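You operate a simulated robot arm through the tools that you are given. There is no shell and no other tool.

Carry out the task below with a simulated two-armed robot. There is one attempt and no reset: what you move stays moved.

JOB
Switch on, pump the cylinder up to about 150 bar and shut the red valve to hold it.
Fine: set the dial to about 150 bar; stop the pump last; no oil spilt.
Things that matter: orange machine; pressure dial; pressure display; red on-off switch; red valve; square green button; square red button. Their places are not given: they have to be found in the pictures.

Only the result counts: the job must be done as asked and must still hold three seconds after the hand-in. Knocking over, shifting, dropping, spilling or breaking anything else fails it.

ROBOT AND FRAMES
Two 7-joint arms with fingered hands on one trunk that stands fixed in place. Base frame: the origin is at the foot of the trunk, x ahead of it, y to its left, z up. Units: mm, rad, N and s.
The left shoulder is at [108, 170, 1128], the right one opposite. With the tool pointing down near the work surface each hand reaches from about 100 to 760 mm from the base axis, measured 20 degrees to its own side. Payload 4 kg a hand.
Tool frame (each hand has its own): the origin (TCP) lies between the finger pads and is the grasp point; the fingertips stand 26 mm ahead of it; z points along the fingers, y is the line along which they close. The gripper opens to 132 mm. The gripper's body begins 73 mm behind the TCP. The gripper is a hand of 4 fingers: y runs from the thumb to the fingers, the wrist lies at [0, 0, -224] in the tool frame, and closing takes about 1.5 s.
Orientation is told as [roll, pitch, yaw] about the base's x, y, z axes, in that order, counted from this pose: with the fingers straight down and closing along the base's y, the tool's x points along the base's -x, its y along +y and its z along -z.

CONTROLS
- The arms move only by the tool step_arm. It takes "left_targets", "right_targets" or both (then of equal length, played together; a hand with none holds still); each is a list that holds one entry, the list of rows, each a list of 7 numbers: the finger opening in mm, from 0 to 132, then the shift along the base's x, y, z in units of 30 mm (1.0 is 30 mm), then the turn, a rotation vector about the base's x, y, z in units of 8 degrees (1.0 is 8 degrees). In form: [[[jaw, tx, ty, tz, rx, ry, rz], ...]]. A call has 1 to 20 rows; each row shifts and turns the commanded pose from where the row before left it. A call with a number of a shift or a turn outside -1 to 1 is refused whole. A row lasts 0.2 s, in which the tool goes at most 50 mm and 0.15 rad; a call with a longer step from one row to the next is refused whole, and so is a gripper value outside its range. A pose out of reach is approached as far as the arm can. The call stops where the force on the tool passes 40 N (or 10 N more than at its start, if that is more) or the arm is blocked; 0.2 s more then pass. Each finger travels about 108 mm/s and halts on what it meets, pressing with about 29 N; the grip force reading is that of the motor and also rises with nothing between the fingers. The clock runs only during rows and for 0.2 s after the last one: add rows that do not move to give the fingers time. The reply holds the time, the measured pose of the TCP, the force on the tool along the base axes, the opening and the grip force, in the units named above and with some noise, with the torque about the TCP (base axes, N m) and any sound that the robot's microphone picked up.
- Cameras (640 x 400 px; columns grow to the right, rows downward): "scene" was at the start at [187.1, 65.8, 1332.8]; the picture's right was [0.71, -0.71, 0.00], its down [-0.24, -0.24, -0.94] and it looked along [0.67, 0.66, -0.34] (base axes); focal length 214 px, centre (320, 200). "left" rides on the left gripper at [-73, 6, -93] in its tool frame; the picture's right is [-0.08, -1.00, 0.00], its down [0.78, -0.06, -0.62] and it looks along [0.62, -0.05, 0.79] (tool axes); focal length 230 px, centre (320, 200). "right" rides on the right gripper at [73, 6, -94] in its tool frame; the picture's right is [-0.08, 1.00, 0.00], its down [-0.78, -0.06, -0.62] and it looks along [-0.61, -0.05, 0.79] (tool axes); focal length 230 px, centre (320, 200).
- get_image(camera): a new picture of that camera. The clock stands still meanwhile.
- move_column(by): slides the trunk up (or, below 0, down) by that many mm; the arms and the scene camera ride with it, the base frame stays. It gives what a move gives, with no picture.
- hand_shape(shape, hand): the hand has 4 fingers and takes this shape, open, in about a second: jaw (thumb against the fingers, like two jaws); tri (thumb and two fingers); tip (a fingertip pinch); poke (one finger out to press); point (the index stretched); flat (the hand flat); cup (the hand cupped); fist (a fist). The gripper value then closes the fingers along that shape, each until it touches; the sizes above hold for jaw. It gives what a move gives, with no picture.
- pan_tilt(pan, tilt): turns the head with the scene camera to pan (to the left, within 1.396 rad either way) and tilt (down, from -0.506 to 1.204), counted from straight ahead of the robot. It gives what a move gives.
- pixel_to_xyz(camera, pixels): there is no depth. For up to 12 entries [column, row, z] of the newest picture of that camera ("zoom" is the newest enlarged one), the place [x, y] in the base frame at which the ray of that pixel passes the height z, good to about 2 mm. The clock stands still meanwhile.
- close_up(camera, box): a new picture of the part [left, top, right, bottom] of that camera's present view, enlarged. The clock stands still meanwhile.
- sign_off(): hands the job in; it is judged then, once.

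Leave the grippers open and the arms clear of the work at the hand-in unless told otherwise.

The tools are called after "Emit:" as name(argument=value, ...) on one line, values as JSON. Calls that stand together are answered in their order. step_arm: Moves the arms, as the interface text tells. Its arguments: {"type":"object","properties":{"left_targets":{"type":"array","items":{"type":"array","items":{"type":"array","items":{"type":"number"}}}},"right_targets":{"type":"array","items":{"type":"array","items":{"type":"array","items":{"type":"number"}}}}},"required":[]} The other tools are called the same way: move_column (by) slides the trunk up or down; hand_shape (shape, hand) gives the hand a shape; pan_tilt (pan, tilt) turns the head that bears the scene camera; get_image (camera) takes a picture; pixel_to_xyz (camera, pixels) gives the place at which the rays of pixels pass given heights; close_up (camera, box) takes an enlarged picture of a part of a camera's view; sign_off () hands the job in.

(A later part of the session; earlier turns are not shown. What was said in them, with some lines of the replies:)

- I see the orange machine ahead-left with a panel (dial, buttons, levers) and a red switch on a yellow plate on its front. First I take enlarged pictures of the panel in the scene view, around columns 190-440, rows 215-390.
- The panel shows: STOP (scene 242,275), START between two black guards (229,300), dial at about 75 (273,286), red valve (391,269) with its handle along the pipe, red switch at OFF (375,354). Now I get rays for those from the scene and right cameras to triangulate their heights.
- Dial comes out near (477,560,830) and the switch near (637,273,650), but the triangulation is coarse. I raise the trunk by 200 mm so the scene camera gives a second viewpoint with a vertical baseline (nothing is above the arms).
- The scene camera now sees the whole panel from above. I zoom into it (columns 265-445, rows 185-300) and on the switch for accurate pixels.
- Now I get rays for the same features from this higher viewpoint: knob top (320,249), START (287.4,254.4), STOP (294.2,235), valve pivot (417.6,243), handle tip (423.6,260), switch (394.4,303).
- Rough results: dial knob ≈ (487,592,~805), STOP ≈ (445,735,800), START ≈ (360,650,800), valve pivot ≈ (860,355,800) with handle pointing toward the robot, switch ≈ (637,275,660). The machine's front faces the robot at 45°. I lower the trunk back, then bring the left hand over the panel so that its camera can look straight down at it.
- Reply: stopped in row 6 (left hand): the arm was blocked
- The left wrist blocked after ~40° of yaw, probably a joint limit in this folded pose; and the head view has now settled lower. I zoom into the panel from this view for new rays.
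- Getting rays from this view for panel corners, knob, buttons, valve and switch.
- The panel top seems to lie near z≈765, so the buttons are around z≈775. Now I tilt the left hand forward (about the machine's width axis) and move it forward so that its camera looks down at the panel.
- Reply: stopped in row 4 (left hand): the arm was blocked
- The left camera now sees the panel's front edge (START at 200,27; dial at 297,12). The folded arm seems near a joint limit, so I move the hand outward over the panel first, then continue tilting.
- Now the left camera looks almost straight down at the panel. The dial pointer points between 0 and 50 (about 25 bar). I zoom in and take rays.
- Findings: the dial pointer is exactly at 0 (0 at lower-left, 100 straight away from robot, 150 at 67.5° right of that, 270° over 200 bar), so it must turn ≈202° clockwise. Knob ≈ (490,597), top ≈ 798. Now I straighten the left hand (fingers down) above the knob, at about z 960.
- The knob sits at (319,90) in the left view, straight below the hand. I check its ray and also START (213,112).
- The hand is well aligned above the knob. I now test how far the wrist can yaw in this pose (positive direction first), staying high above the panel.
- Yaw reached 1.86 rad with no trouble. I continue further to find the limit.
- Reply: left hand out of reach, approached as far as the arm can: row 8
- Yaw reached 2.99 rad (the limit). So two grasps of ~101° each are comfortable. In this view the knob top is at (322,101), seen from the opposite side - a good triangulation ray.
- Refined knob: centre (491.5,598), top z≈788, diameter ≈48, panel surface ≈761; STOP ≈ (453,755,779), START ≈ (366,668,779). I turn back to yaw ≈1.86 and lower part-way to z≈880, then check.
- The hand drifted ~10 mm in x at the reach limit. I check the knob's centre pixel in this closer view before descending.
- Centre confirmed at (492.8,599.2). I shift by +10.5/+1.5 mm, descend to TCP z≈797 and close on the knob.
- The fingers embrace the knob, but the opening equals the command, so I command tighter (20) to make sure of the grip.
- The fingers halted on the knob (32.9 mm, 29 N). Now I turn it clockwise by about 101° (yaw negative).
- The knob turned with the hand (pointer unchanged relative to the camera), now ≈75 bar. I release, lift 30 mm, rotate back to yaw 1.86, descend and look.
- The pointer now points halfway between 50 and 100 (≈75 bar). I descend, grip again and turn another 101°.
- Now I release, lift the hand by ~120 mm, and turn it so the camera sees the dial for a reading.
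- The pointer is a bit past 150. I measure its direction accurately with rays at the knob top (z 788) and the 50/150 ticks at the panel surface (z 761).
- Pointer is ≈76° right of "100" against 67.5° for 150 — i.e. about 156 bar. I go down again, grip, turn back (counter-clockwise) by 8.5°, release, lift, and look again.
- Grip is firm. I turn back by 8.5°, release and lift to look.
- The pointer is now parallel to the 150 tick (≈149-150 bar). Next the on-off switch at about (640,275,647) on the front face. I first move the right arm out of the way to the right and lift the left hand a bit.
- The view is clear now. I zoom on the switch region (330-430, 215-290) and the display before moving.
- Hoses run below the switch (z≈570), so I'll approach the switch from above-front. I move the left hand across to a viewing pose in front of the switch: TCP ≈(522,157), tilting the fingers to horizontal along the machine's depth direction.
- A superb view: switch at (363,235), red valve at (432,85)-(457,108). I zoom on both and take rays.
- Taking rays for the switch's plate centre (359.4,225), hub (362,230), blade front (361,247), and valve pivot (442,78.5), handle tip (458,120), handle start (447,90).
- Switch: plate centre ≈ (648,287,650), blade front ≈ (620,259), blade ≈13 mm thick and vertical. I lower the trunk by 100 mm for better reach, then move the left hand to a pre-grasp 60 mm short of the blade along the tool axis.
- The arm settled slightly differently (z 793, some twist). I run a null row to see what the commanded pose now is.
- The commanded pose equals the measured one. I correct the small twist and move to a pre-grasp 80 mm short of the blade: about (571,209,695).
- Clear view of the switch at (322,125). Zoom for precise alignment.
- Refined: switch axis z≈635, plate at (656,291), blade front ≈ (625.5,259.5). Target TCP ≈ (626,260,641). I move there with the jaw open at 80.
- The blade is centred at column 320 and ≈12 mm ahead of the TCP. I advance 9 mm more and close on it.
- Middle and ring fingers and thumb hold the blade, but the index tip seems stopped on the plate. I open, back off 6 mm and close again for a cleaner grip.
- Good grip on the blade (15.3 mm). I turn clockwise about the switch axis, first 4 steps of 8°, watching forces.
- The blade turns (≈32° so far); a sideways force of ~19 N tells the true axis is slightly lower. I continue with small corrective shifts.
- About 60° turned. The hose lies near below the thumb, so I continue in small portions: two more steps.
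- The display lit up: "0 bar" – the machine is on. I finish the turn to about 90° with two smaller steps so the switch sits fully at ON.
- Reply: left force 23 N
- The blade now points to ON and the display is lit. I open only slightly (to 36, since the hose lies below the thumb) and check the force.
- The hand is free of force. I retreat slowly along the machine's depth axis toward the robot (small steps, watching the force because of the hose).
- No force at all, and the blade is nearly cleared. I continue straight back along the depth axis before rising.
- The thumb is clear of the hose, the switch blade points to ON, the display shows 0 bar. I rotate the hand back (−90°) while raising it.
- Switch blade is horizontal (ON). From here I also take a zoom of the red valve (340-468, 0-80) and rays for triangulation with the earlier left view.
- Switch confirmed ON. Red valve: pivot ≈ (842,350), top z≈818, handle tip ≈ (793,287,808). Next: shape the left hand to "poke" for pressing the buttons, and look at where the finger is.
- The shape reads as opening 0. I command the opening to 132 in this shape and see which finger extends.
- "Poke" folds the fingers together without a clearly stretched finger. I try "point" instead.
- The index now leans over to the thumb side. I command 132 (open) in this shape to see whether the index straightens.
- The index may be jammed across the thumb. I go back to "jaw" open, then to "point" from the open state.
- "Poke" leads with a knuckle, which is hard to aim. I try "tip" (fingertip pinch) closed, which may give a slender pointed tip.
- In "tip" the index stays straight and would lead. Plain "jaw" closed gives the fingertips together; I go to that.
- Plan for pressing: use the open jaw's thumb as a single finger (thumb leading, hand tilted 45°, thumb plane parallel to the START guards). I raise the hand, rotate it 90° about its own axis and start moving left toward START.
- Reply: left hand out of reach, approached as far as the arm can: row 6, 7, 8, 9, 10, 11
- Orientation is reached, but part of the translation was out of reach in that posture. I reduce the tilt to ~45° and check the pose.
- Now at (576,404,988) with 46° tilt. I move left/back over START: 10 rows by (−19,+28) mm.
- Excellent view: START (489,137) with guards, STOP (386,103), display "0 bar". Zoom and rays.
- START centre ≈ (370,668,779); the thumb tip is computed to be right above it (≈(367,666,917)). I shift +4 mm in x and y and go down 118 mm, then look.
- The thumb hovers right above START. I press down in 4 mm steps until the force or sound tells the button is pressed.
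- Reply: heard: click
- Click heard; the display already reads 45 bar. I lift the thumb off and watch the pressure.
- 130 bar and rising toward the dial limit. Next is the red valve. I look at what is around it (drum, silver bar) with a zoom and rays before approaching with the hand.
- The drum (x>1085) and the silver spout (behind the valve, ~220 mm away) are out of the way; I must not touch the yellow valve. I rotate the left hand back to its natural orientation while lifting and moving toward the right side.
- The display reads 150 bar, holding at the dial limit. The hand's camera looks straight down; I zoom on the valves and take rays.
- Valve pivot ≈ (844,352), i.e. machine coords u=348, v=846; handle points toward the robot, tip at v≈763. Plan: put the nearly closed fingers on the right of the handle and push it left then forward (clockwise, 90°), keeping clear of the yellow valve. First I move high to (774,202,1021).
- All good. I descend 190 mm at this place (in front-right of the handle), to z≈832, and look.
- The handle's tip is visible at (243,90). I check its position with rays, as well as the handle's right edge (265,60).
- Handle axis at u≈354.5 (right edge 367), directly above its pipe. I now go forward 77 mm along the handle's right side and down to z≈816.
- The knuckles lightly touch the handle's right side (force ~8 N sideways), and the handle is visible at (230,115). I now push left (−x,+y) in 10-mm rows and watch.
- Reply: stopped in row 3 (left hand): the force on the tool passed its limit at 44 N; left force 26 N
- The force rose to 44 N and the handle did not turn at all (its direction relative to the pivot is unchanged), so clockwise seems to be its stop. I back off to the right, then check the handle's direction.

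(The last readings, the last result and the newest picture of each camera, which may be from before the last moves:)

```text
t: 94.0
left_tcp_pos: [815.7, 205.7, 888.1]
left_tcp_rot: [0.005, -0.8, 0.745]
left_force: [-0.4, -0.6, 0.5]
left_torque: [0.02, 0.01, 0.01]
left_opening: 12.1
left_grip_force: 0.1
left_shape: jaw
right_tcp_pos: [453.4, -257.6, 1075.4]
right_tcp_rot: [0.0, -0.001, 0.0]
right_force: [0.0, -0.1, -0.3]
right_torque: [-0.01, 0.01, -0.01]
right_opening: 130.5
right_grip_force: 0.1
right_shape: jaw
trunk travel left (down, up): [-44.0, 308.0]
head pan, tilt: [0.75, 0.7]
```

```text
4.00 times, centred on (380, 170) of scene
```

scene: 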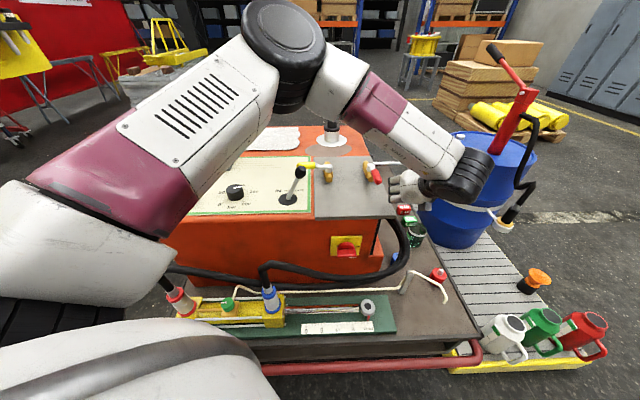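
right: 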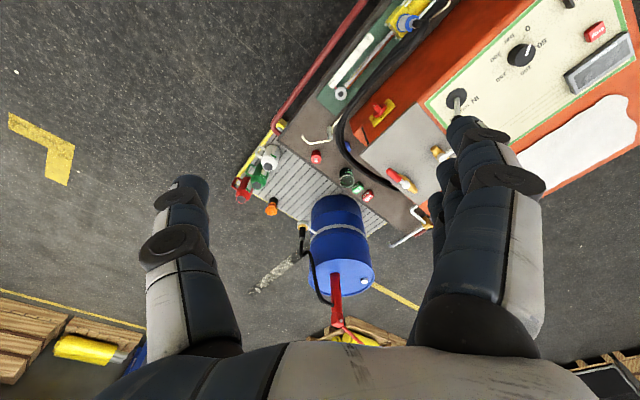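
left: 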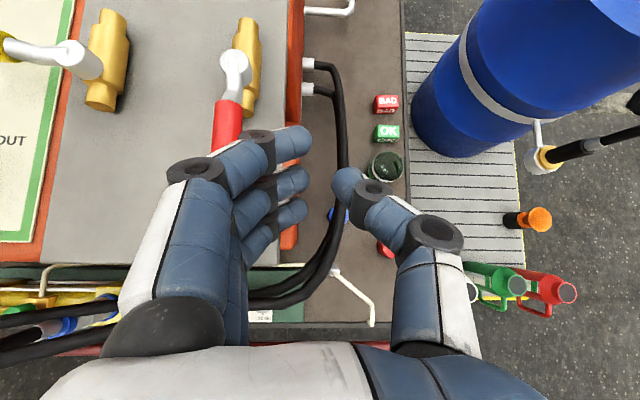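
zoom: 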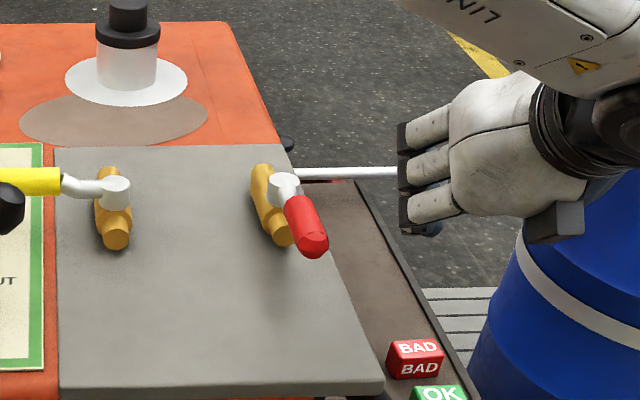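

The handle is unchanged, so it closes the other way: its tip must go to the right (counter-clockwise). I test whether the left hand can reach the later pushing place (863,269) at a safe height first.

Emit:
step_arm(left_targets=[[[12, 0.5, 0.6, 0.4, 0, 0, 0], [12, 0.5, 0.7, 0, 0, 0, 0], [12, 0.55, 0.8, 0, 0, 0, 0], [12, 0, 0, 0, 0, 0, 0]]])

Emit:
get_image(camera="left")

```text
t: 95.0
left_tcp_pos: [861.8, 269.4, 898.8]
left_tcp_rot: [0.003, -0.8, 0.747]
left_force: [-0.3, -0.1, -0.5]
left_torque: [-0.01, 0.03, -0.01]
left_opening: 12.0
left_grip_force: 0.0
left_shape: jaw
right_tcp_pos: [453.0, -257.1, 1077.0]
right_tcp_rot: [0.0, 0.001, 0.0]
right_force: [-0.3, 0.0, 0.0]
right_torque: [0.0, 0.0, 0.02]
right_opening: 130.4
right_grip_force: 0.1
right_shape: jaw
trunk travel left (down, up): [-44.0, 308.0]
head pan, tilt: [0.75, 0.7]
```

```text
taken
```

left: 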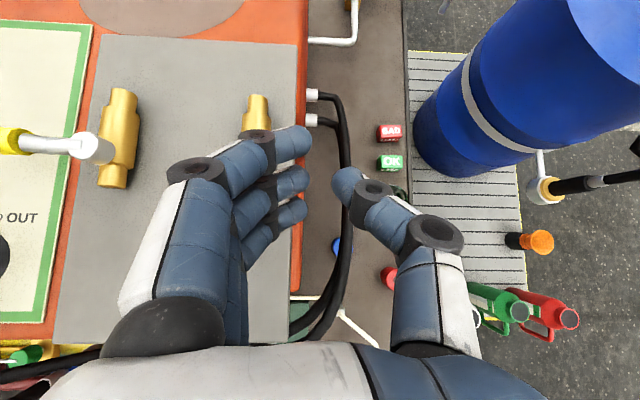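

That place is reachable. Better plan: open the jaw to ~100 so it straddles the valve; the straight thumb goes left of the handle and pushes its tip to the right, then forward. I move above the start place (≈(731,356,900)) with the jaw at 100.

Emit:
step_arm(left_targets=[[[60, -0.87, 0.58, 0, 0, 0, 0], [100, -0.87, 0.58, 0, 0, 0, 0], [100, -0.87, 0.58, 0, 0, 0, 0], [100, -0.87, 0.58, 0, 0, 0, 0], [100, -0.87, 0.58, 0, 0, 0, 0], [100, 0, 0, 0, 0, 0, 0]]])

Emit:
get_image(camera="left")

Emit:
get_image(camera="scene")

```text
t: 96.4
left_tcp_pos: [728.7, 356.4, 897.0]
left_tcp_rot: [0.001, -0.8, 0.745]
left_force: [0.2, -1.2, 0.1]
left_torque: [0.02, -0.03, 0.01]
left_opening: 99.7
left_grip_force: 0.0
left_shape: jaw
right_tcp_pos: [453.1, -258.1, 1075.7]
right_tcp_rot: [0.001, 0.0, 0.0]
right_force: [0.0, 0.0, 0.4]
right_torque: [-0.03, -0.03, 0.01]
right_opening: 130.2
right_grip_force: 0.0
right_shape: jaw
trunk travel left (down, up): [-44.0, 308.0]
head pan, tilt: [0.75, 0.7]
```

```text
taken
```

left: 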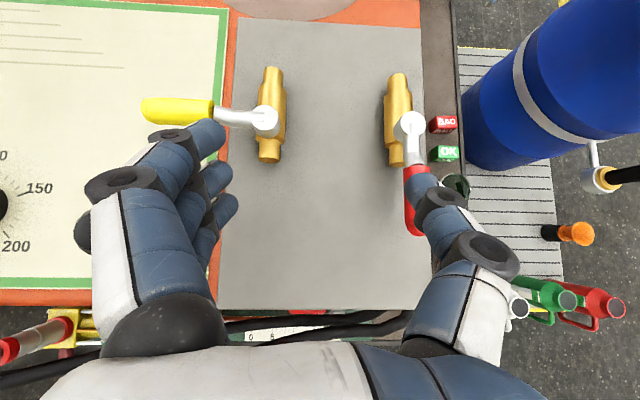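

```text
taken
```

scene: 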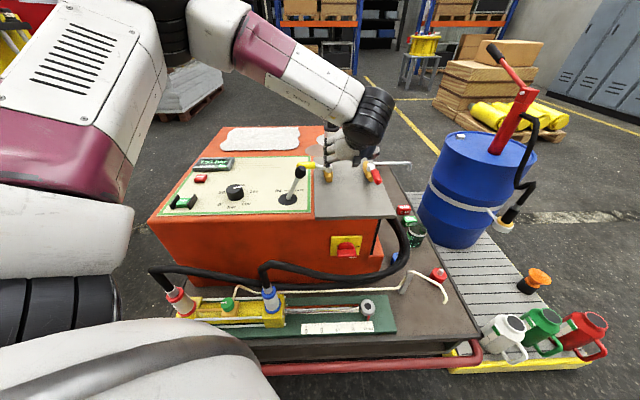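

The lever's black knob is close to the hand's left side (left view (83,232), scene (299,172)). I locate it before descending.

Emit:
close_up(camera="scene", box=[260, 120, 420, 220])

Emit:
pixel_to_xyz(camera="scene", pixels=[[299, 172, 820], [299, 172, 850], [299, 172, 880]])

Emit:
pixel_to_xyz(camera="left", pixels=[[80, 233, 820], [80, 233, 850], [80, 233, 880], [405, 180, 810], [411, 125, 818], [265, 120, 818], [268, 155, 785]])

```text
4.00 times, centred on (340, 170) of scene
```

zoom: 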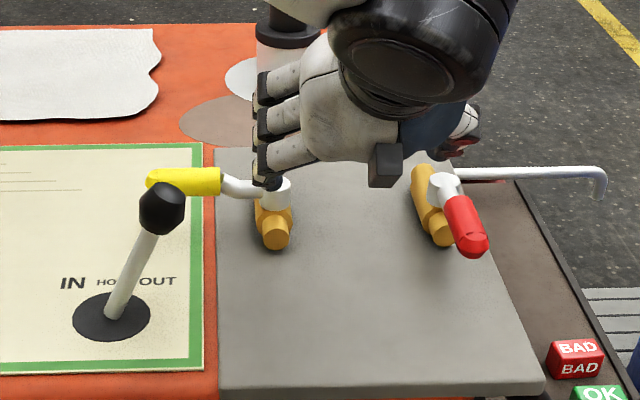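

```text
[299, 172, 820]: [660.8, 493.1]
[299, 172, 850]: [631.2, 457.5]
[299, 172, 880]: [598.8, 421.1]
```

```text
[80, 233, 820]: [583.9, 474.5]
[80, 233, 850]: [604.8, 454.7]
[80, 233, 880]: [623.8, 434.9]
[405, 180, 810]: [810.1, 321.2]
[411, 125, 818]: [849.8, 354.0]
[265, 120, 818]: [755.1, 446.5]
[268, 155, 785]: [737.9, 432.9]
```

Lever knob ≈ (614,442,865): about 45 mm left of the hand – clear. Yellow valve's near end is at v≈825, ahead of the fingers. I shift 5 mm left and descend 81 mm to z≈816 in small rows.

Emit:
step_arm(left_targets=[[[100, -0.12, 0.12, -0.5, 0, 0, 0], [100, 0, 0, -0.7, 0, 0, 0], [100, 0, 0, -0.7, 0, 0, 0], [100, 0, 0, -0.7, 0, 0, 0], [100, 0, 0, -0.1, 0, 0, 0], [100, 0, 0, 0, 0, 0, 0]]])

Emit:
get_image(camera="left")

Emit:
close_up(camera="scene", box=[260, 120, 420, 220])

```text
t: 97.8
left_tcp_pos: [726.7, 361.2, 818.2]
left_tcp_rot: [0.003, -0.8, 0.747]
left_force: [0.4, 0.2, -0.1]
left_torque: [0.01, 0.03, 0.0]
left_opening: 99.7
left_grip_force: 0.0
left_shape: jaw
right_tcp_pos: [452.8, -257.7, 1076.0]
right_tcp_rot: [0.0, 0.001, 0.0]
right_force: [-0.1, 0.2, 0.4]
right_torque: [0.02, -0.01, 0.01]
right_opening: 130.3
right_grip_force: 0.1
right_shape: jaw
trunk travel left (down, up): [-44.0, 308.0]
head pan, tilt: [0.75, 0.7]
```

```text
taken
```

left: 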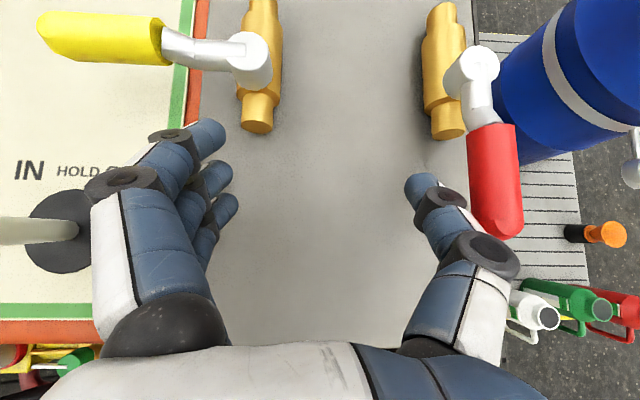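

```text
4.00 times, centred on (340, 170) of scene
```

zoom: 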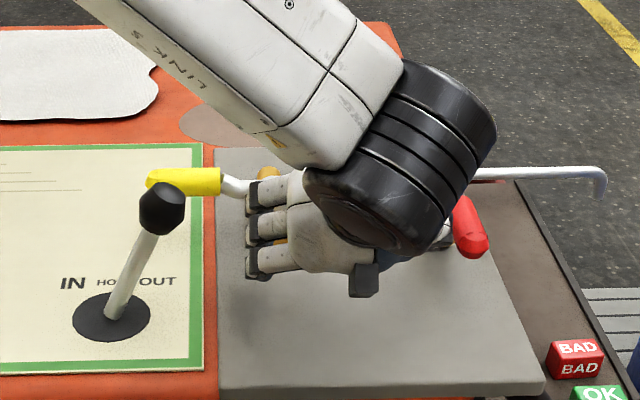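

The thumb tip (420,185) is left of the red handle (470-520). Now I push to the right (+x,−y): 4 rows of 13 mm, watching the force.

Emit:
step_arm(left_targets=[[[100, 0.3, -0.3, 0, 0, 0, 0], [100, 0.3, -0.3, 0, 0, 0, 0], [100, 0.3, -0.3, 0, 0, 0, 0]]])

Emit:
get_image(camera="left")

```text
t: 98.6
left_tcp_pos: [753.2, 333.4, 817.7]
left_tcp_rot: [0.005, -0.799, 0.745]
left_force: [-0.9, 1.7, -0.4]
left_torque: [0.05, 0.02, 0.02]
left_opening: 99.5
left_grip_force: 0.1
left_shape: jaw
right_tcp_pos: [452.8, -257.6, 1076.8]
right_tcp_rot: [-0.002, 0.0, 0.0]
right_force: [0.3, -0.2, -0.3]
right_torque: [0.01, 0.02, -0.01]
right_opening: 130.4
right_grip_force: 0.1
right_shape: jaw
trunk travel left (down, up): [-44.0, 308.0]
head pan, tilt: [0.75, 0.7]
```

```text
taken
```

left: 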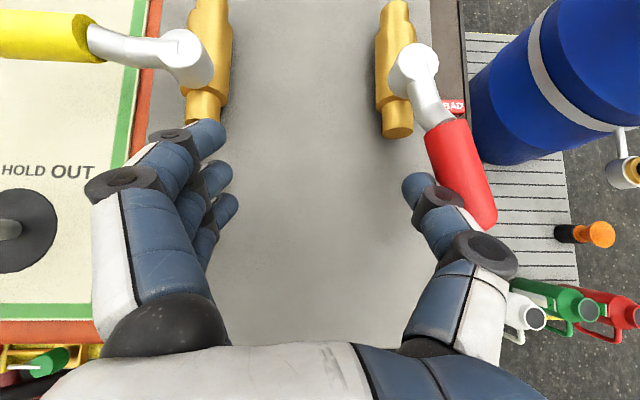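

The handle turns easily to the right (≈2 N). I continue pushing right by 38 mm more.

Emit:
step_arm(left_targets=[[[100, 0.3, -0.3, 0, 0, 0, 0], [100, 0.3, -0.3, 0, 0, 0, 0], [100, 0.3, -0.3, 0, 0, 0, 0]]])

Emit:
get_image(camera="left")

```text
t: 99.4
left_tcp_pos: [781.7, 305.1, 817.0]
left_tcp_rot: [0.002, -0.799, 0.744]
left_force: [-2.0, 0.5, -3.4]
left_torque: [0.1, 0.14, 0.0]
left_opening: 99.6
left_grip_force: 0.1
left_shape: jaw
right_tcp_pos: [451.6, -258.2, 1075.6]
right_tcp_rot: [0.0, 0.002, -0.001]
right_force: [-0.6, 1.0, -0.3]
right_torque: [0.01, -0.01, 0.03]
right_opening: 130.4
right_grip_force: 0.0
right_shape: jaw
trunk travel left (down, up): [-44.0, 308.0]
head pan, tilt: [0.75, 0.7]
```

```text
taken
```

left: 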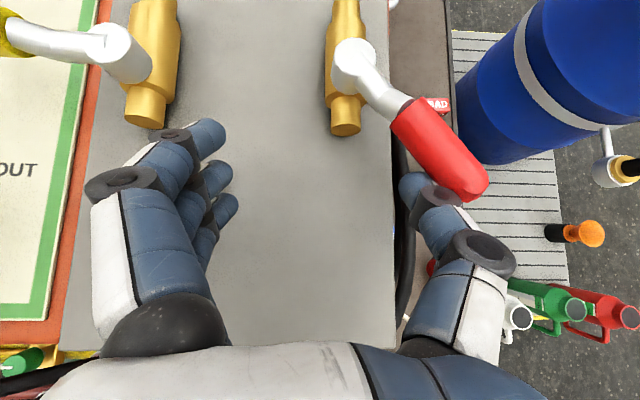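

Handle at ≈45°. Now I push forward (mostly +v) to bring it to 90°: two rows, then check.

Emit:
step_arm(left_targets=[[[100, 0.33, 0.12, 0, 0, 0, 0], [100, 0.33, 0.18, 0, 0, 0, 0], [100, 0.3, 0.2, 0, 0, 0, 0]]])

Emit:
get_image(camera="left")

Emit:
get_image(camera="scene")

```text
t: 100.2
left_tcp_pos: [809.6, 321.1, 817.3]
left_tcp_rot: [0.004, -0.799, 0.746]
left_force: [-1.5, -2.4, -1.4]
left_torque: [0.04, 0.14, -0.19]
left_opening: 99.8
left_grip_force: 0.0
left_shape: jaw
right_tcp_pos: [452.2, -258.7, 1075.2]
right_tcp_rot: [0.001, -0.001, 0.0]
right_force: [0.1, 0.4, -0.2]
right_torque: [-0.04, 0.01, 0.01]
right_opening: 130.3
right_grip_force: 0.1
right_shape: jaw
trunk travel left (down, up): [-44.0, 308.0]
head pan, tilt: [0.75, 0.7]
```

```text
taken
```

left: 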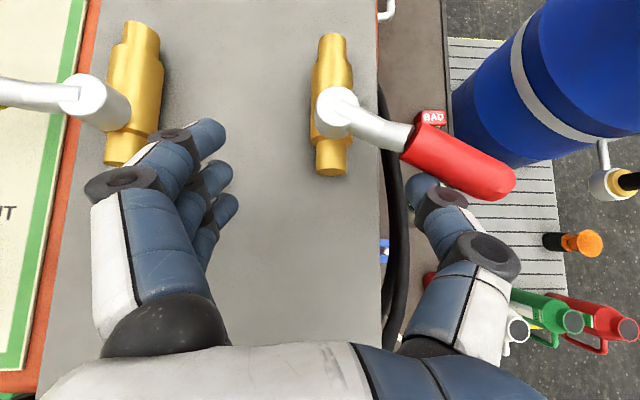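

```text
taken
```

scene: 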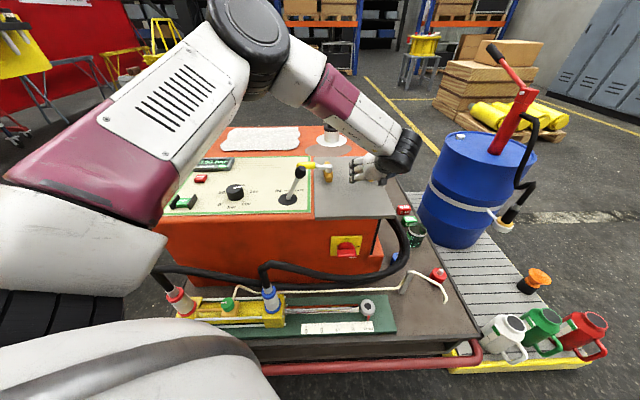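

About 65° now. I push forward along v: 2 rows of 8.5 mm.

Emit:
step_arm(left_targets=[[[100, 0.2, 0.2, 0, 0, 0, 0], [100, 0.2, 0.2, 0, 0, 0, 0]]])

Emit:
get_image(camera="left")

```text
t: 100.8
left_tcp_pos: [820.6, 332.1, 818.4]
left_tcp_rot: [0.003, -0.8, 0.746]
left_force: [-1.3, -4.8, -0.6]
left_torque: [0.05, 0.18, -0.33]
left_opening: 100.2
left_grip_force: 0.1
left_shape: jaw
right_tcp_pos: [452.7, -257.6, 1075.6]
right_tcp_rot: [0.001, 0.0, -0.001]
right_force: [-0.4, -0.2, -0.8]
right_torque: [-0.02, 0.0, 0.01]
right_opening: 130.2
right_grip_force: 0.1
right_shape: jaw
trunk travel left (down, up): [-44.0, 308.0]
head pan, tilt: [0.75, 0.7]
```

```text
taken
```

left: 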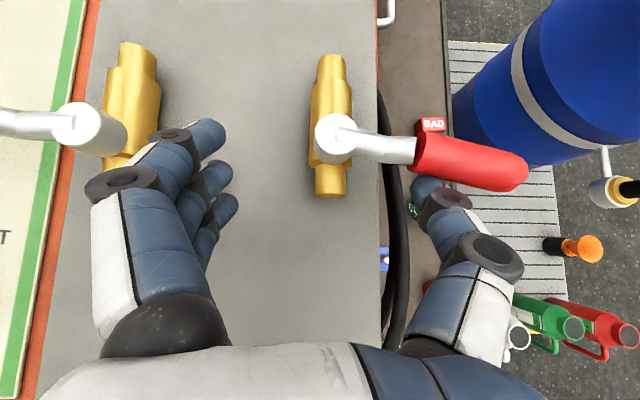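

About 80°. I push on until the stop is felt: up to 2 more rows.

Emit:
step_arm(left_targets=[[[100, 0.17, 0.17, 0, 0, 0, 0], [100, 0.17, 0.17, 0, 0, 0, 0]]])

Emit:
get_image(camera="left")

```text
t: 101.4
left_tcp_pos: [831.2, 344.0, 818.0]
left_tcp_rot: [0.006, -0.798, 0.743]
left_force: [-4.6, -9.0, -2.9]
left_torque: [0.01, 0.22, -0.62]
left_opening: 100.2
left_grip_force: 0.1
left_shape: jaw
right_tcp_pos: [452.2, -259.5, 1076.0]
right_tcp_rot: [-0.001, 0.0, 0.0]
right_force: [-0.2, -0.4, -0.2]
right_torque: [-0.01, 0.02, 0.0]
right_opening: 129.9
right_grip_force: 0.1
right_shape: jaw
trunk travel left (down, up): [-44.0, 308.0]
head pan, tilt: [0.75, 0.7]
```

```text
taken
```

left: 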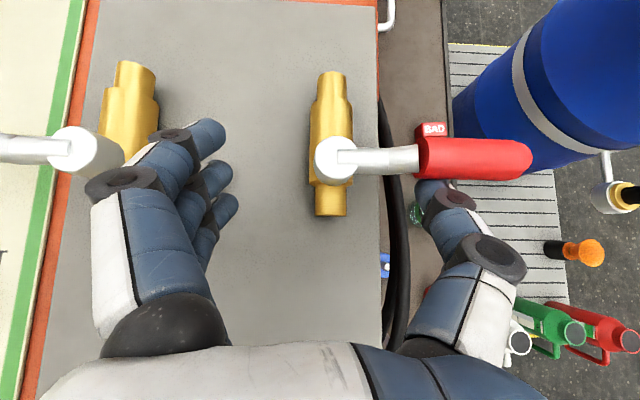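

The handle is now square to its pipe (≈90°). One more small push of 5 mm to feel the stop.

Emit:
step_arm(left_targets=[[[100, 0.13, 0.13, 0, 0, 0, 0], [100, 0, 0, 0, 0, 0, 0]]])

Emit:
close_up(camera="left", box=[280, 60, 540, 222])

```text
t: 102.0
left_tcp_pos: [832.4, 343.4, 818.1]
left_tcp_rot: [0.007, -0.797, 0.741]
left_force: [-24.2, -22.7, -6.7]
left_torque: [0.07, 0.57, -2.21]
left_opening: 100.2
left_grip_force: 0.0
left_shape: jaw
right_tcp_pos: [452.1, -259.2, 1076.4]
right_tcp_rot: [0.002, 0.001, 0.001]
right_force: [0.6, -0.5, 0.0]
right_torque: [0.0, 0.03, -0.01]
right_opening: 130.2
right_grip_force: 0.1
right_shape: jaw
trunk travel left (down, up): [-44.0, 308.0]
head pan, tilt: [0.75, 0.7]
```

```text
2.46 times, centred on (410, 141) of left
```

zoom: 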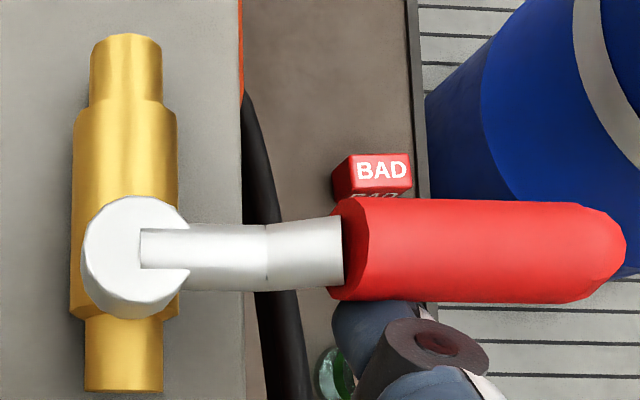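

The force jumped to 33 N: the handle is at its stop, square to the pipe – valve shut. I retreat toward the robot 38 mm, then lift, and check the display.

Emit:
step_arm(left_targets=[[[100, -0.4, -0.4, 0, 0, 0, 0], [100, -0.5, -0.5, 0, 0, 0, 0], [100, -0.5, -0.5, 0.3, 0, 0, 0], [100, 0, 0, 1, 0, 0, 0], [100, 0, 0, 1, 0, 0, 0], [100, 0, 0, 1, 0, 0, 0], [100, 0, 0, 1, 0, 0, 0], [100, 0, 0, 1, 0, 0, 0], [100, 0, 0, 0.5, 0, 0, 0], [100, 0, 0, 0, 0, 0, 0]]])

Emit:
get_image(camera="left")

Emit:
get_image(camera="scene")

Emit:
close_up(camera="scene", box=[150, 130, 310, 230])

```text
t: 104.2
left_tcp_pos: [793.2, 303.9, 992.8]
left_tcp_rot: [0.004, -0.798, 0.747]
left_force: [0.2, 0.1, -0.7]
left_torque: [0.0, -0.01, 0.02]
left_opening: 100.0
left_grip_force: 0.0
left_shape: jaw
right_tcp_pos: [452.8, -258.1, 1076.1]
right_tcp_rot: [-0.001, 0.0, -0.002]
right_force: [0.7, -0.5, 0.9]
right_torque: [0.01, -0.01, 0.03]
right_opening: 129.9
right_grip_force: 0.2
right_shape: jaw
trunk travel left (down, up): [-44.0, 308.0]
head pan, tilt: [0.75, 0.7]
```

```text
taken
```

left: 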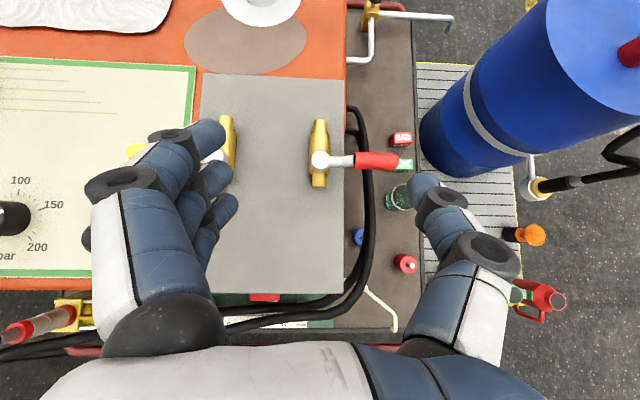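

```text
taken
```

scene: 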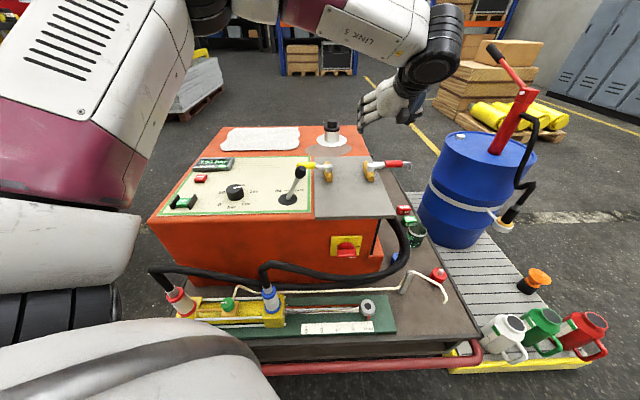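

```text
4.00 times, centred on (230, 180) of scene
```

zoom: 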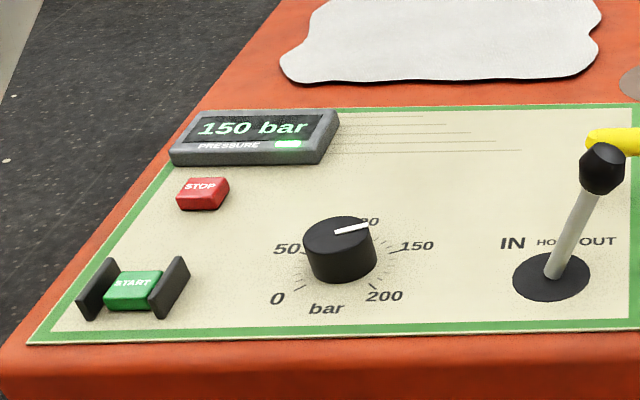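

Display: 150 bar, pump running (green lamp), valve shut. Now to STOP: I move the left hand back left to (559,440,1021) first.

Emit:
step_arm(left_targets=[[[100, -0.3, 0.2, 0.9, 0, 0, 0], [100, -0.95, 0.55, 0, 0, 0, 0], [100, -0.95, 0.55, 0, 0, 0, 0], [100, -0.95, 0.55, 0, 0, 0, 0], [100, -0.95, 0.55, 0, 0, 0, 0], [100, -0.95, 0.55, 0, 0, 0, 0], [100, -0.95, 0.55, 0, 0, 0, 0], [100, -0.95, 0.55, 0, 0, 0, 0], [100, -0.8, 0.5, 0, 0, 0, 0], [100, 0, 0, 0, 0, 0, 0]]])

Emit:
step_arm(left_targets=[[[110, -0.23, 0.9, 0, 0.525, 0.486, -0.698], [120, -0.23, 0.9, 0, 0.525, 0.486, -0.698], [132, -0.23, 0.9, 0, 0.525, 0.486, -0.698], [132, -0.23, 0.9, 0, 0.525, 0.486, -0.698], [132, -0.23, 0.9, 0, 0.525, 0.486, -0.698], [132, -0.23, 0.9, 0, 0.525, 0.486, -0.698], [132, -0.23, 0.9, 0, 0.525, 0.486, -0.698], [132, -0.23, 0.9, 0, 0.525, 0.486, -0.698], [132, -0.23, 0.9, 0, 0.525, 0.486, -0.698], [132, -0.23, 0.9, 0, 0.525, 0.486, -0.698], [132, -0.23, 0.9, 0, 0.525, 0.486, -0.698], [132, -0.23, 0.9, 0, 0.13, 0.12, -0.17], [132, 0, 0, 0, 0, 0, 0]]])

Emit:
get_image(camera="left")

Emit:
get_image(camera="scene")

```text
t: 106.4
left_tcp_pos: [561.6, 442.0, 1020.7]
left_tcp_rot: [0.003, -0.797, 0.746]
left_force: [0.3, -0.2, 0.8]
left_torque: [0.0, 0.0, -0.02]
left_opening: 99.8
left_grip_force: 0.0
left_shape: jaw
right_tcp_pos: [453.0, -259.5, 1075.6]
right_tcp_rot: [0.0, 0.001, 0.0]
right_force: [-0.7, -0.4, -0.6]
right_torque: [0.01, 0.02, 0.03]
right_opening: 130.3
right_grip_force: 0.2
right_shape: jaw
trunk travel left (down, up): [-44.0, 308.0]
head pan, tilt: [0.75, 0.7]
```

```text
t: 109.2
left_tcp_pos: [478.6, 765.8, 1018.8]
left_tcp_rot: [0.801, -0.001, -0.824]
left_force: [0.1, 0.2, 0.3]
left_torque: [0.04, 0.02, 0.02]
left_opening: 131.8
left_grip_force: 0.0
left_shape: jaw
right_tcp_pos: [453.5, -258.0, 1076.7]
right_tcp_rot: [0.0, 0.001, -0.001]
right_force: [0.2, -0.1, -1.1]
right_torque: [-0.01, 0.0, 0.02]
right_opening: 130.3
right_grip_force: 0.0
right_shape: jaw
trunk travel left (down, up): [-44.0, 308.0]
head pan, tilt: [0.75, 0.7]
```

```text
taken
```

left: 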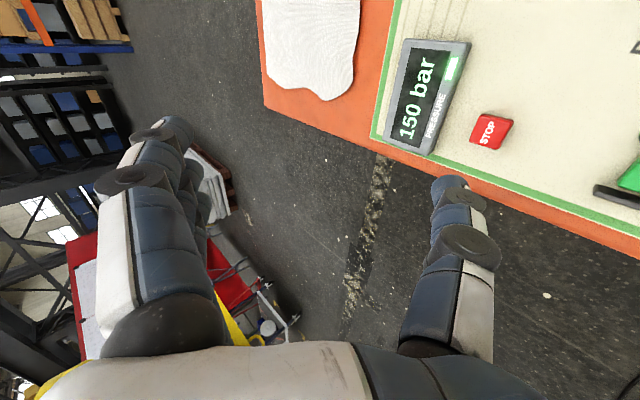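

```text
taken
```

scene: 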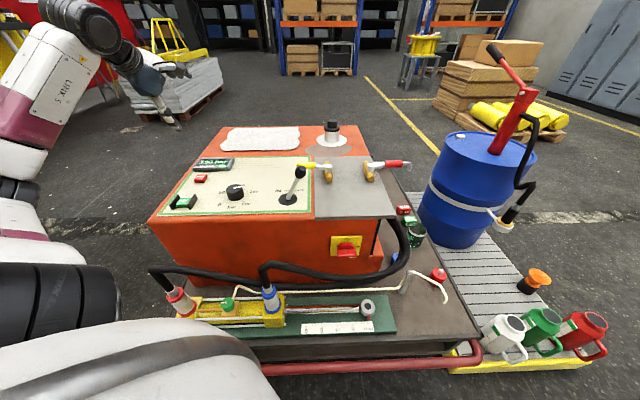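

The thumb is nearly above STOP (left view (491,131)). Rays for STOP's centre to align.

Emit:
close_up(camera="left", box=[400, 80, 560, 180])

Emit:
pixel_to_xyz(camera="left", pixels=[[490, 130, 770], [490, 130, 779], [490, 130, 790]])

```text
4.00 times, centred on (480, 130) of left
```

zoom: 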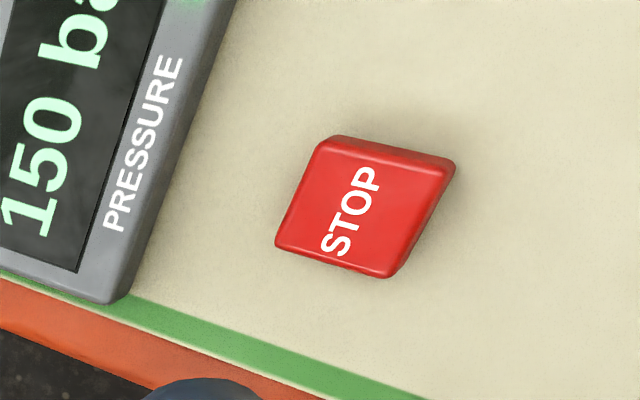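

```text
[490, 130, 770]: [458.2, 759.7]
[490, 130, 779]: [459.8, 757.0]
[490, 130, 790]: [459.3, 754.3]
```

STOP ≈ (457.5,757.5,779). I shift (+4,+15) mm and descend to z≈870, then check.

Emit:
step_arm(left_targets=[[[132, 0.13, 0.5, -0.9, 0, 0, 0], [132, 0, 0, -0.99, 0, 0, 0], [132, 0, 0, -0.99, 0, 0, 0], [132, 0, 0, -0.99, 0, 0, 0], [132, 0, 0, -0.99, 0, 0, 0], [132, 0, 0, 0, 0, 0, 0]]])

Emit:
get_image(camera="left")

Emit:
close_up(camera="scene", box=[130, 120, 290, 220])

```text
t: 110.6
left_tcp_pos: [482.2, 781.9, 873.5]
left_tcp_rot: [0.804, -0.001, -0.822]
left_force: [0.4, 0.4, 0.0]
left_torque: [0.02, 0.03, 0.0]
left_opening: 132.0
left_grip_force: 0.0
left_shape: jaw
right_tcp_pos: [452.2, -258.2, 1075.0]
right_tcp_rot: [0.0, 0.001, 0.0]
right_force: [-0.1, 0.2, 0.3]
right_torque: [0.01, -0.02, 0.0]
right_opening: 130.1
right_grip_force: 0.1
right_shape: jaw
trunk travel left (down, up): [-44.0, 308.0]
head pan, tilt: [0.75, 0.7]
```

```text
taken
```

left: 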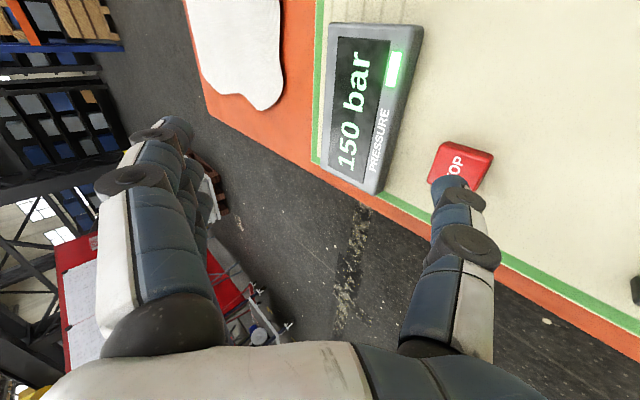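

```text
4.00 times, centred on (210, 170) of scene
```

zoom: 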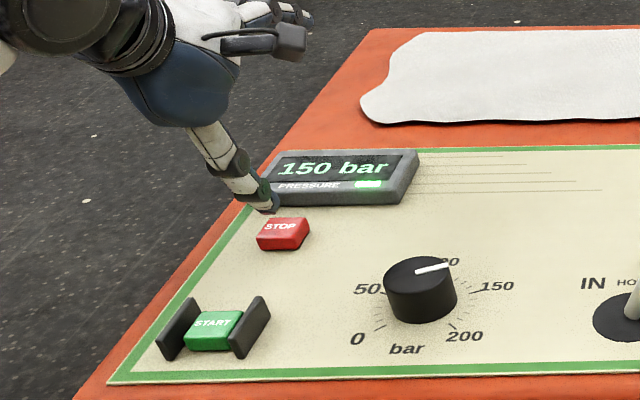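

The thumb is right above STOP. With a small −4 mm y correction I press down in small steps.

Emit:
step_arm(left_targets=[[[132, 0, -0.13, -0.2, 0, 0, 0], [132, 0, 0, -0.2, 0, 0, 0], [132, 0, 0, -0.17, 0, 0, 0], [132, 0, 0, -0.13, 0, 0, 0]]])

Emit:
close_up(camera="scene", box=[130, 120, 290, 220])

```text
t: 111.6
left_tcp_pos: [481.8, 777.1, 853.4]
left_tcp_rot: [0.803, -0.001, -0.825]
left_force: [-0.2, -0.4, 1.3]
left_torque: [-0.09, 0.06, -0.03]
left_opening: 131.9
left_grip_force: 0.0
left_shape: jaw
right_tcp_pos: [452.6, -258.3, 1076.2]
right_tcp_rot: [-0.001, 0.001, 0.0]
right_force: [0.9, 0.2, 0.3]
right_torque: [0.02, 0.01, 0.0]
right_opening: 130.1
right_grip_force: 0.1
right_shape: jaw
trunk travel left (down, up): [-44.0, 308.0]
head pan, tilt: [0.75, 0.7]
```

```text
4.00 times, centred on (210, 170) of scene
```

zoom: 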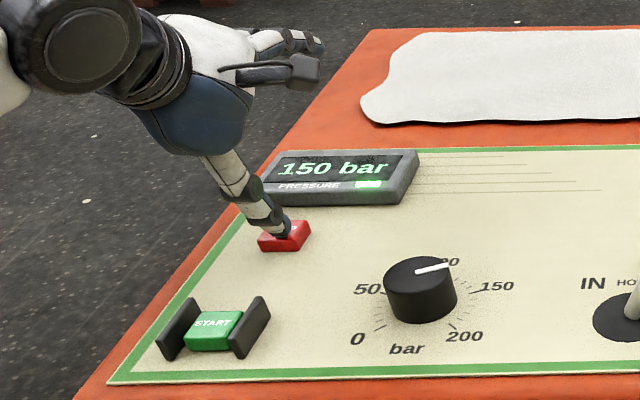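

Contact with STOP begins (1.3 N), no click yet. I press a few millimetres deeper.

Emit:
step_arm(left_targets=[[[132, 0, 0, -0.08, 0, 0, 0], [132, 0, 0, -0.07, 0, 0, 0]]])

Emit:
close_up(camera="scene", box=[130, 120, 290, 220])

```text
t: 112.2
left_tcp_pos: [482.1, 776.8, 848.7]
left_tcp_rot: [0.803, -0.002, -0.823]
left_force: [-1.1, -0.8, 4.0]
left_torque: [-0.16, 0.17, 0.01]
left_opening: 132.0
left_grip_force: 0.1
left_shape: jaw
right_tcp_pos: [452.1, -258.2, 1076.6]
right_tcp_rot: [0.0, -0.001, -0.001]
right_force: [-1.4, -0.1, -0.6]
right_torque: [-0.02, -0.03, 0.01]
right_opening: 130.3
right_grip_force: 0.1
right_shape: jaw
trunk travel left (down, up): [-44.0, 308.0]
head pan, tilt: [0.75, 0.7]
heard: click
```

```text
4.00 times, centred on (210, 170) of scene
```

zoom: 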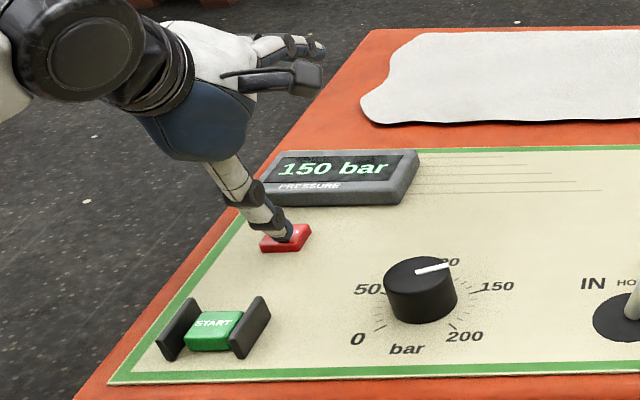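

Click – the green pump lamp is off and the display holds 150 bar. I lift the hand straight up and move it clear of the machine.

Emit:
step_arm(left_targets=[[[132, 0, 0, 0.5, 0, 0, 0], [132, 0, 0, 1, 0, 0, 0], [132, 0, 0, 1, 0, 0, 0], [132, 0, 0, 1, 0, 0, 0], [132, 0, 0, 1, 0, 0, 0], [132, -0.6, -0.3, 1, 0, 0, 0], [132, -0.9, -0.4, 0.5, 0, 0, 0], [132, -0.9, -0.4, 0, 0, 0, 0], [132, -0.9, -0.4, 0, 0, 0, 0], [132, -0.9, -0.4, 0, 0, 0, 0], [132, 0, 0, 0, 0, 0, 0]]])

Emit:
get_image(camera="scene")

Emit:
close_up(camera="scene", box=[150, 120, 310, 220])

Emit:
close_up(camera="scene", box=[290, 130, 450, 290])

```text
t: 114.6
left_tcp_pos: [356.7, 719.6, 1027.7]
left_tcp_rot: [0.801, -0.001, -0.825]
left_force: [0.2, -0.4, -0.6]
left_torque: [-0.02, 0.05, -0.01]
left_opening: 131.8
left_grip_force: 0.0
left_shape: jaw
right_tcp_pos: [452.3, -258.7, 1076.6]
right_tcp_rot: [0.001, -0.001, 0.0]
right_force: [0.0, -0.7, -0.6]
right_torque: [0.01, 0.0, 0.03]
right_opening: 130.1
right_grip_force: 0.0
right_shape: jaw
trunk travel left (down, up): [-44.0, 308.0]
head pan, tilt: [0.75, 0.7]
```

```text
taken
```

scene: 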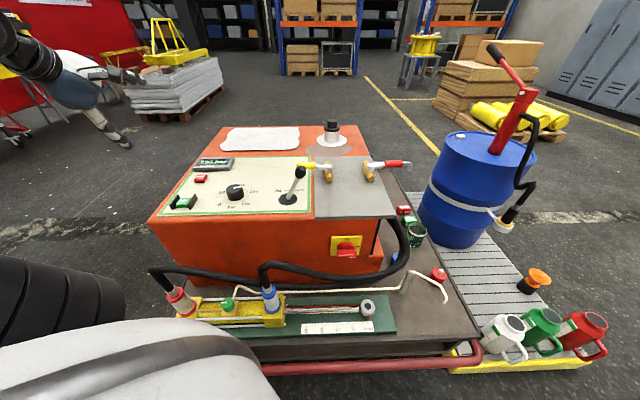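

```text
4.00 times, centred on (230, 170) of scene
```

zoom: 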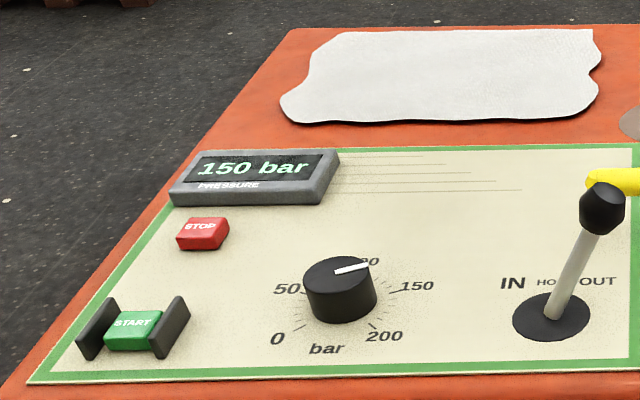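

```text
2.50 times, centred on (370, 210) of scene
```

zoom: 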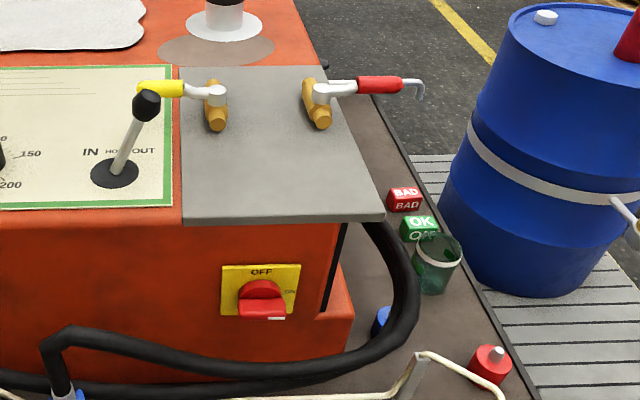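

Everything holds: 150 bar with pump lamp off, red valve square to its pipe, switch ON. I move the left hand further clear and wait a few seconds to see that the pressure stays.

Emit:
step_arm(left_targets=[[[132, -0.8, -0.3, 0.3, 0, 0, 0], [132, -0.8, -0.3, 0.3, 0, 0, 0], [132, -0.8, -0.3, 0.3, 0, 0, 0], [132, 0, 0, 0, 0, 0, 0], [132, 0, 0, 0, 0, 0, 0], [132, 0, 0, 0, 0, 0, 0], [132, 0, 0, 0, 0, 0, 0], [132, 0, 0, 0, 0, 0, 0], [132, 0, 0, 0, 0, 0, 0], [132, 0, 0, 0, 0, 0, 0], [132, 0, 0, 0, 0, 0, 0], [132, 0, 0, 0, 0, 0, 0], [132, 0, 0, 0, 0, 0, 0], [132, 0, 0, 0, 0, 0, 0], [132, 0, 0, 0, 0, 0, 0]]])

Emit:
close_up(camera="scene", box=[150, 120, 310, 220])

Emit:
get_image(camera="scene")

```text
t: 117.8
left_tcp_pos: [283.3, 692.7, 1054.6]
left_tcp_rot: [0.8, -0.002, -0.825]
left_force: [0.4, 0.4, -0.1]
left_torque: [0.01, 0.02, -0.03]
left_opening: 131.8
left_grip_force: 0.0
left_shape: jaw
right_tcp_pos: [453.2, -257.8, 1076.9]
right_tcp_rot: [0.001, 0.001, -0.001]
right_force: [0.4, 0.5, 0.9]
right_torque: [0.01, 0.01, 0.05]
right_opening: 130.4
right_grip_force: 0.1
right_shape: jaw
trunk travel left (down, up): [-44.0, 308.0]
head pan, tilt: [0.75, 0.7]
```

```text
4.00 times, centred on (230, 170) of scene
```

zoom: 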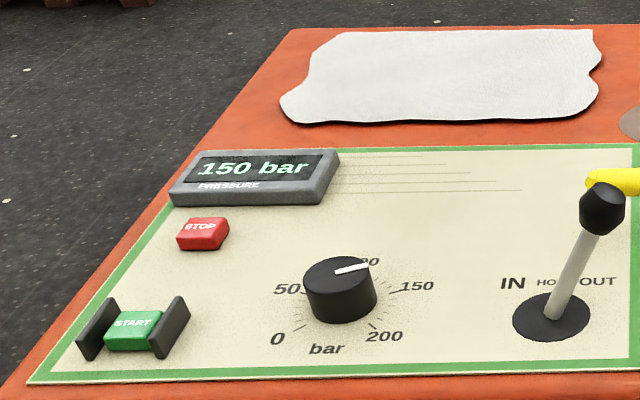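

```text
taken
```

scene: 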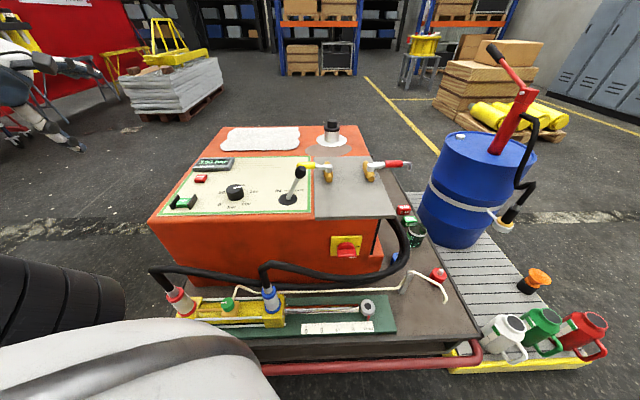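

The display still shows a steady 150 bar more than five seconds after the pump was stopped. The dial is at 150, the switch is on and the red valve is shut. Nothing has been spilt or moved. Both grippers are open and clear of the machine, so I hand the job in.

Emit:
sign_off()

```text
The job is handed in.
```

The machine is on and the cylinder is pumped up. The display held at 150 bar for more than five seconds after I stopped the pump, and then I handed the job in. The hand-in was accepted, but it gave no verdict.

- **Dial:** set to about 150 bar. I overshot slightly at first and turned it back.
- **Switch:** turned to ON.
- **Pump:** started with the green button. The pressure rose to 150 bar and stayed there.
- **Red valve:** shut, with its handle square to the pipe and against its stop. I first pushed the handle the wrong way, up to about 44 N. It did not move, and I saw no damage.
- **Stop:** I pressed the red button last, and the pump lamp went out.

I saw no oil spilt and nothing knocked over or shifted. At hand-in both grippers were open and the arms were clear of the machine.
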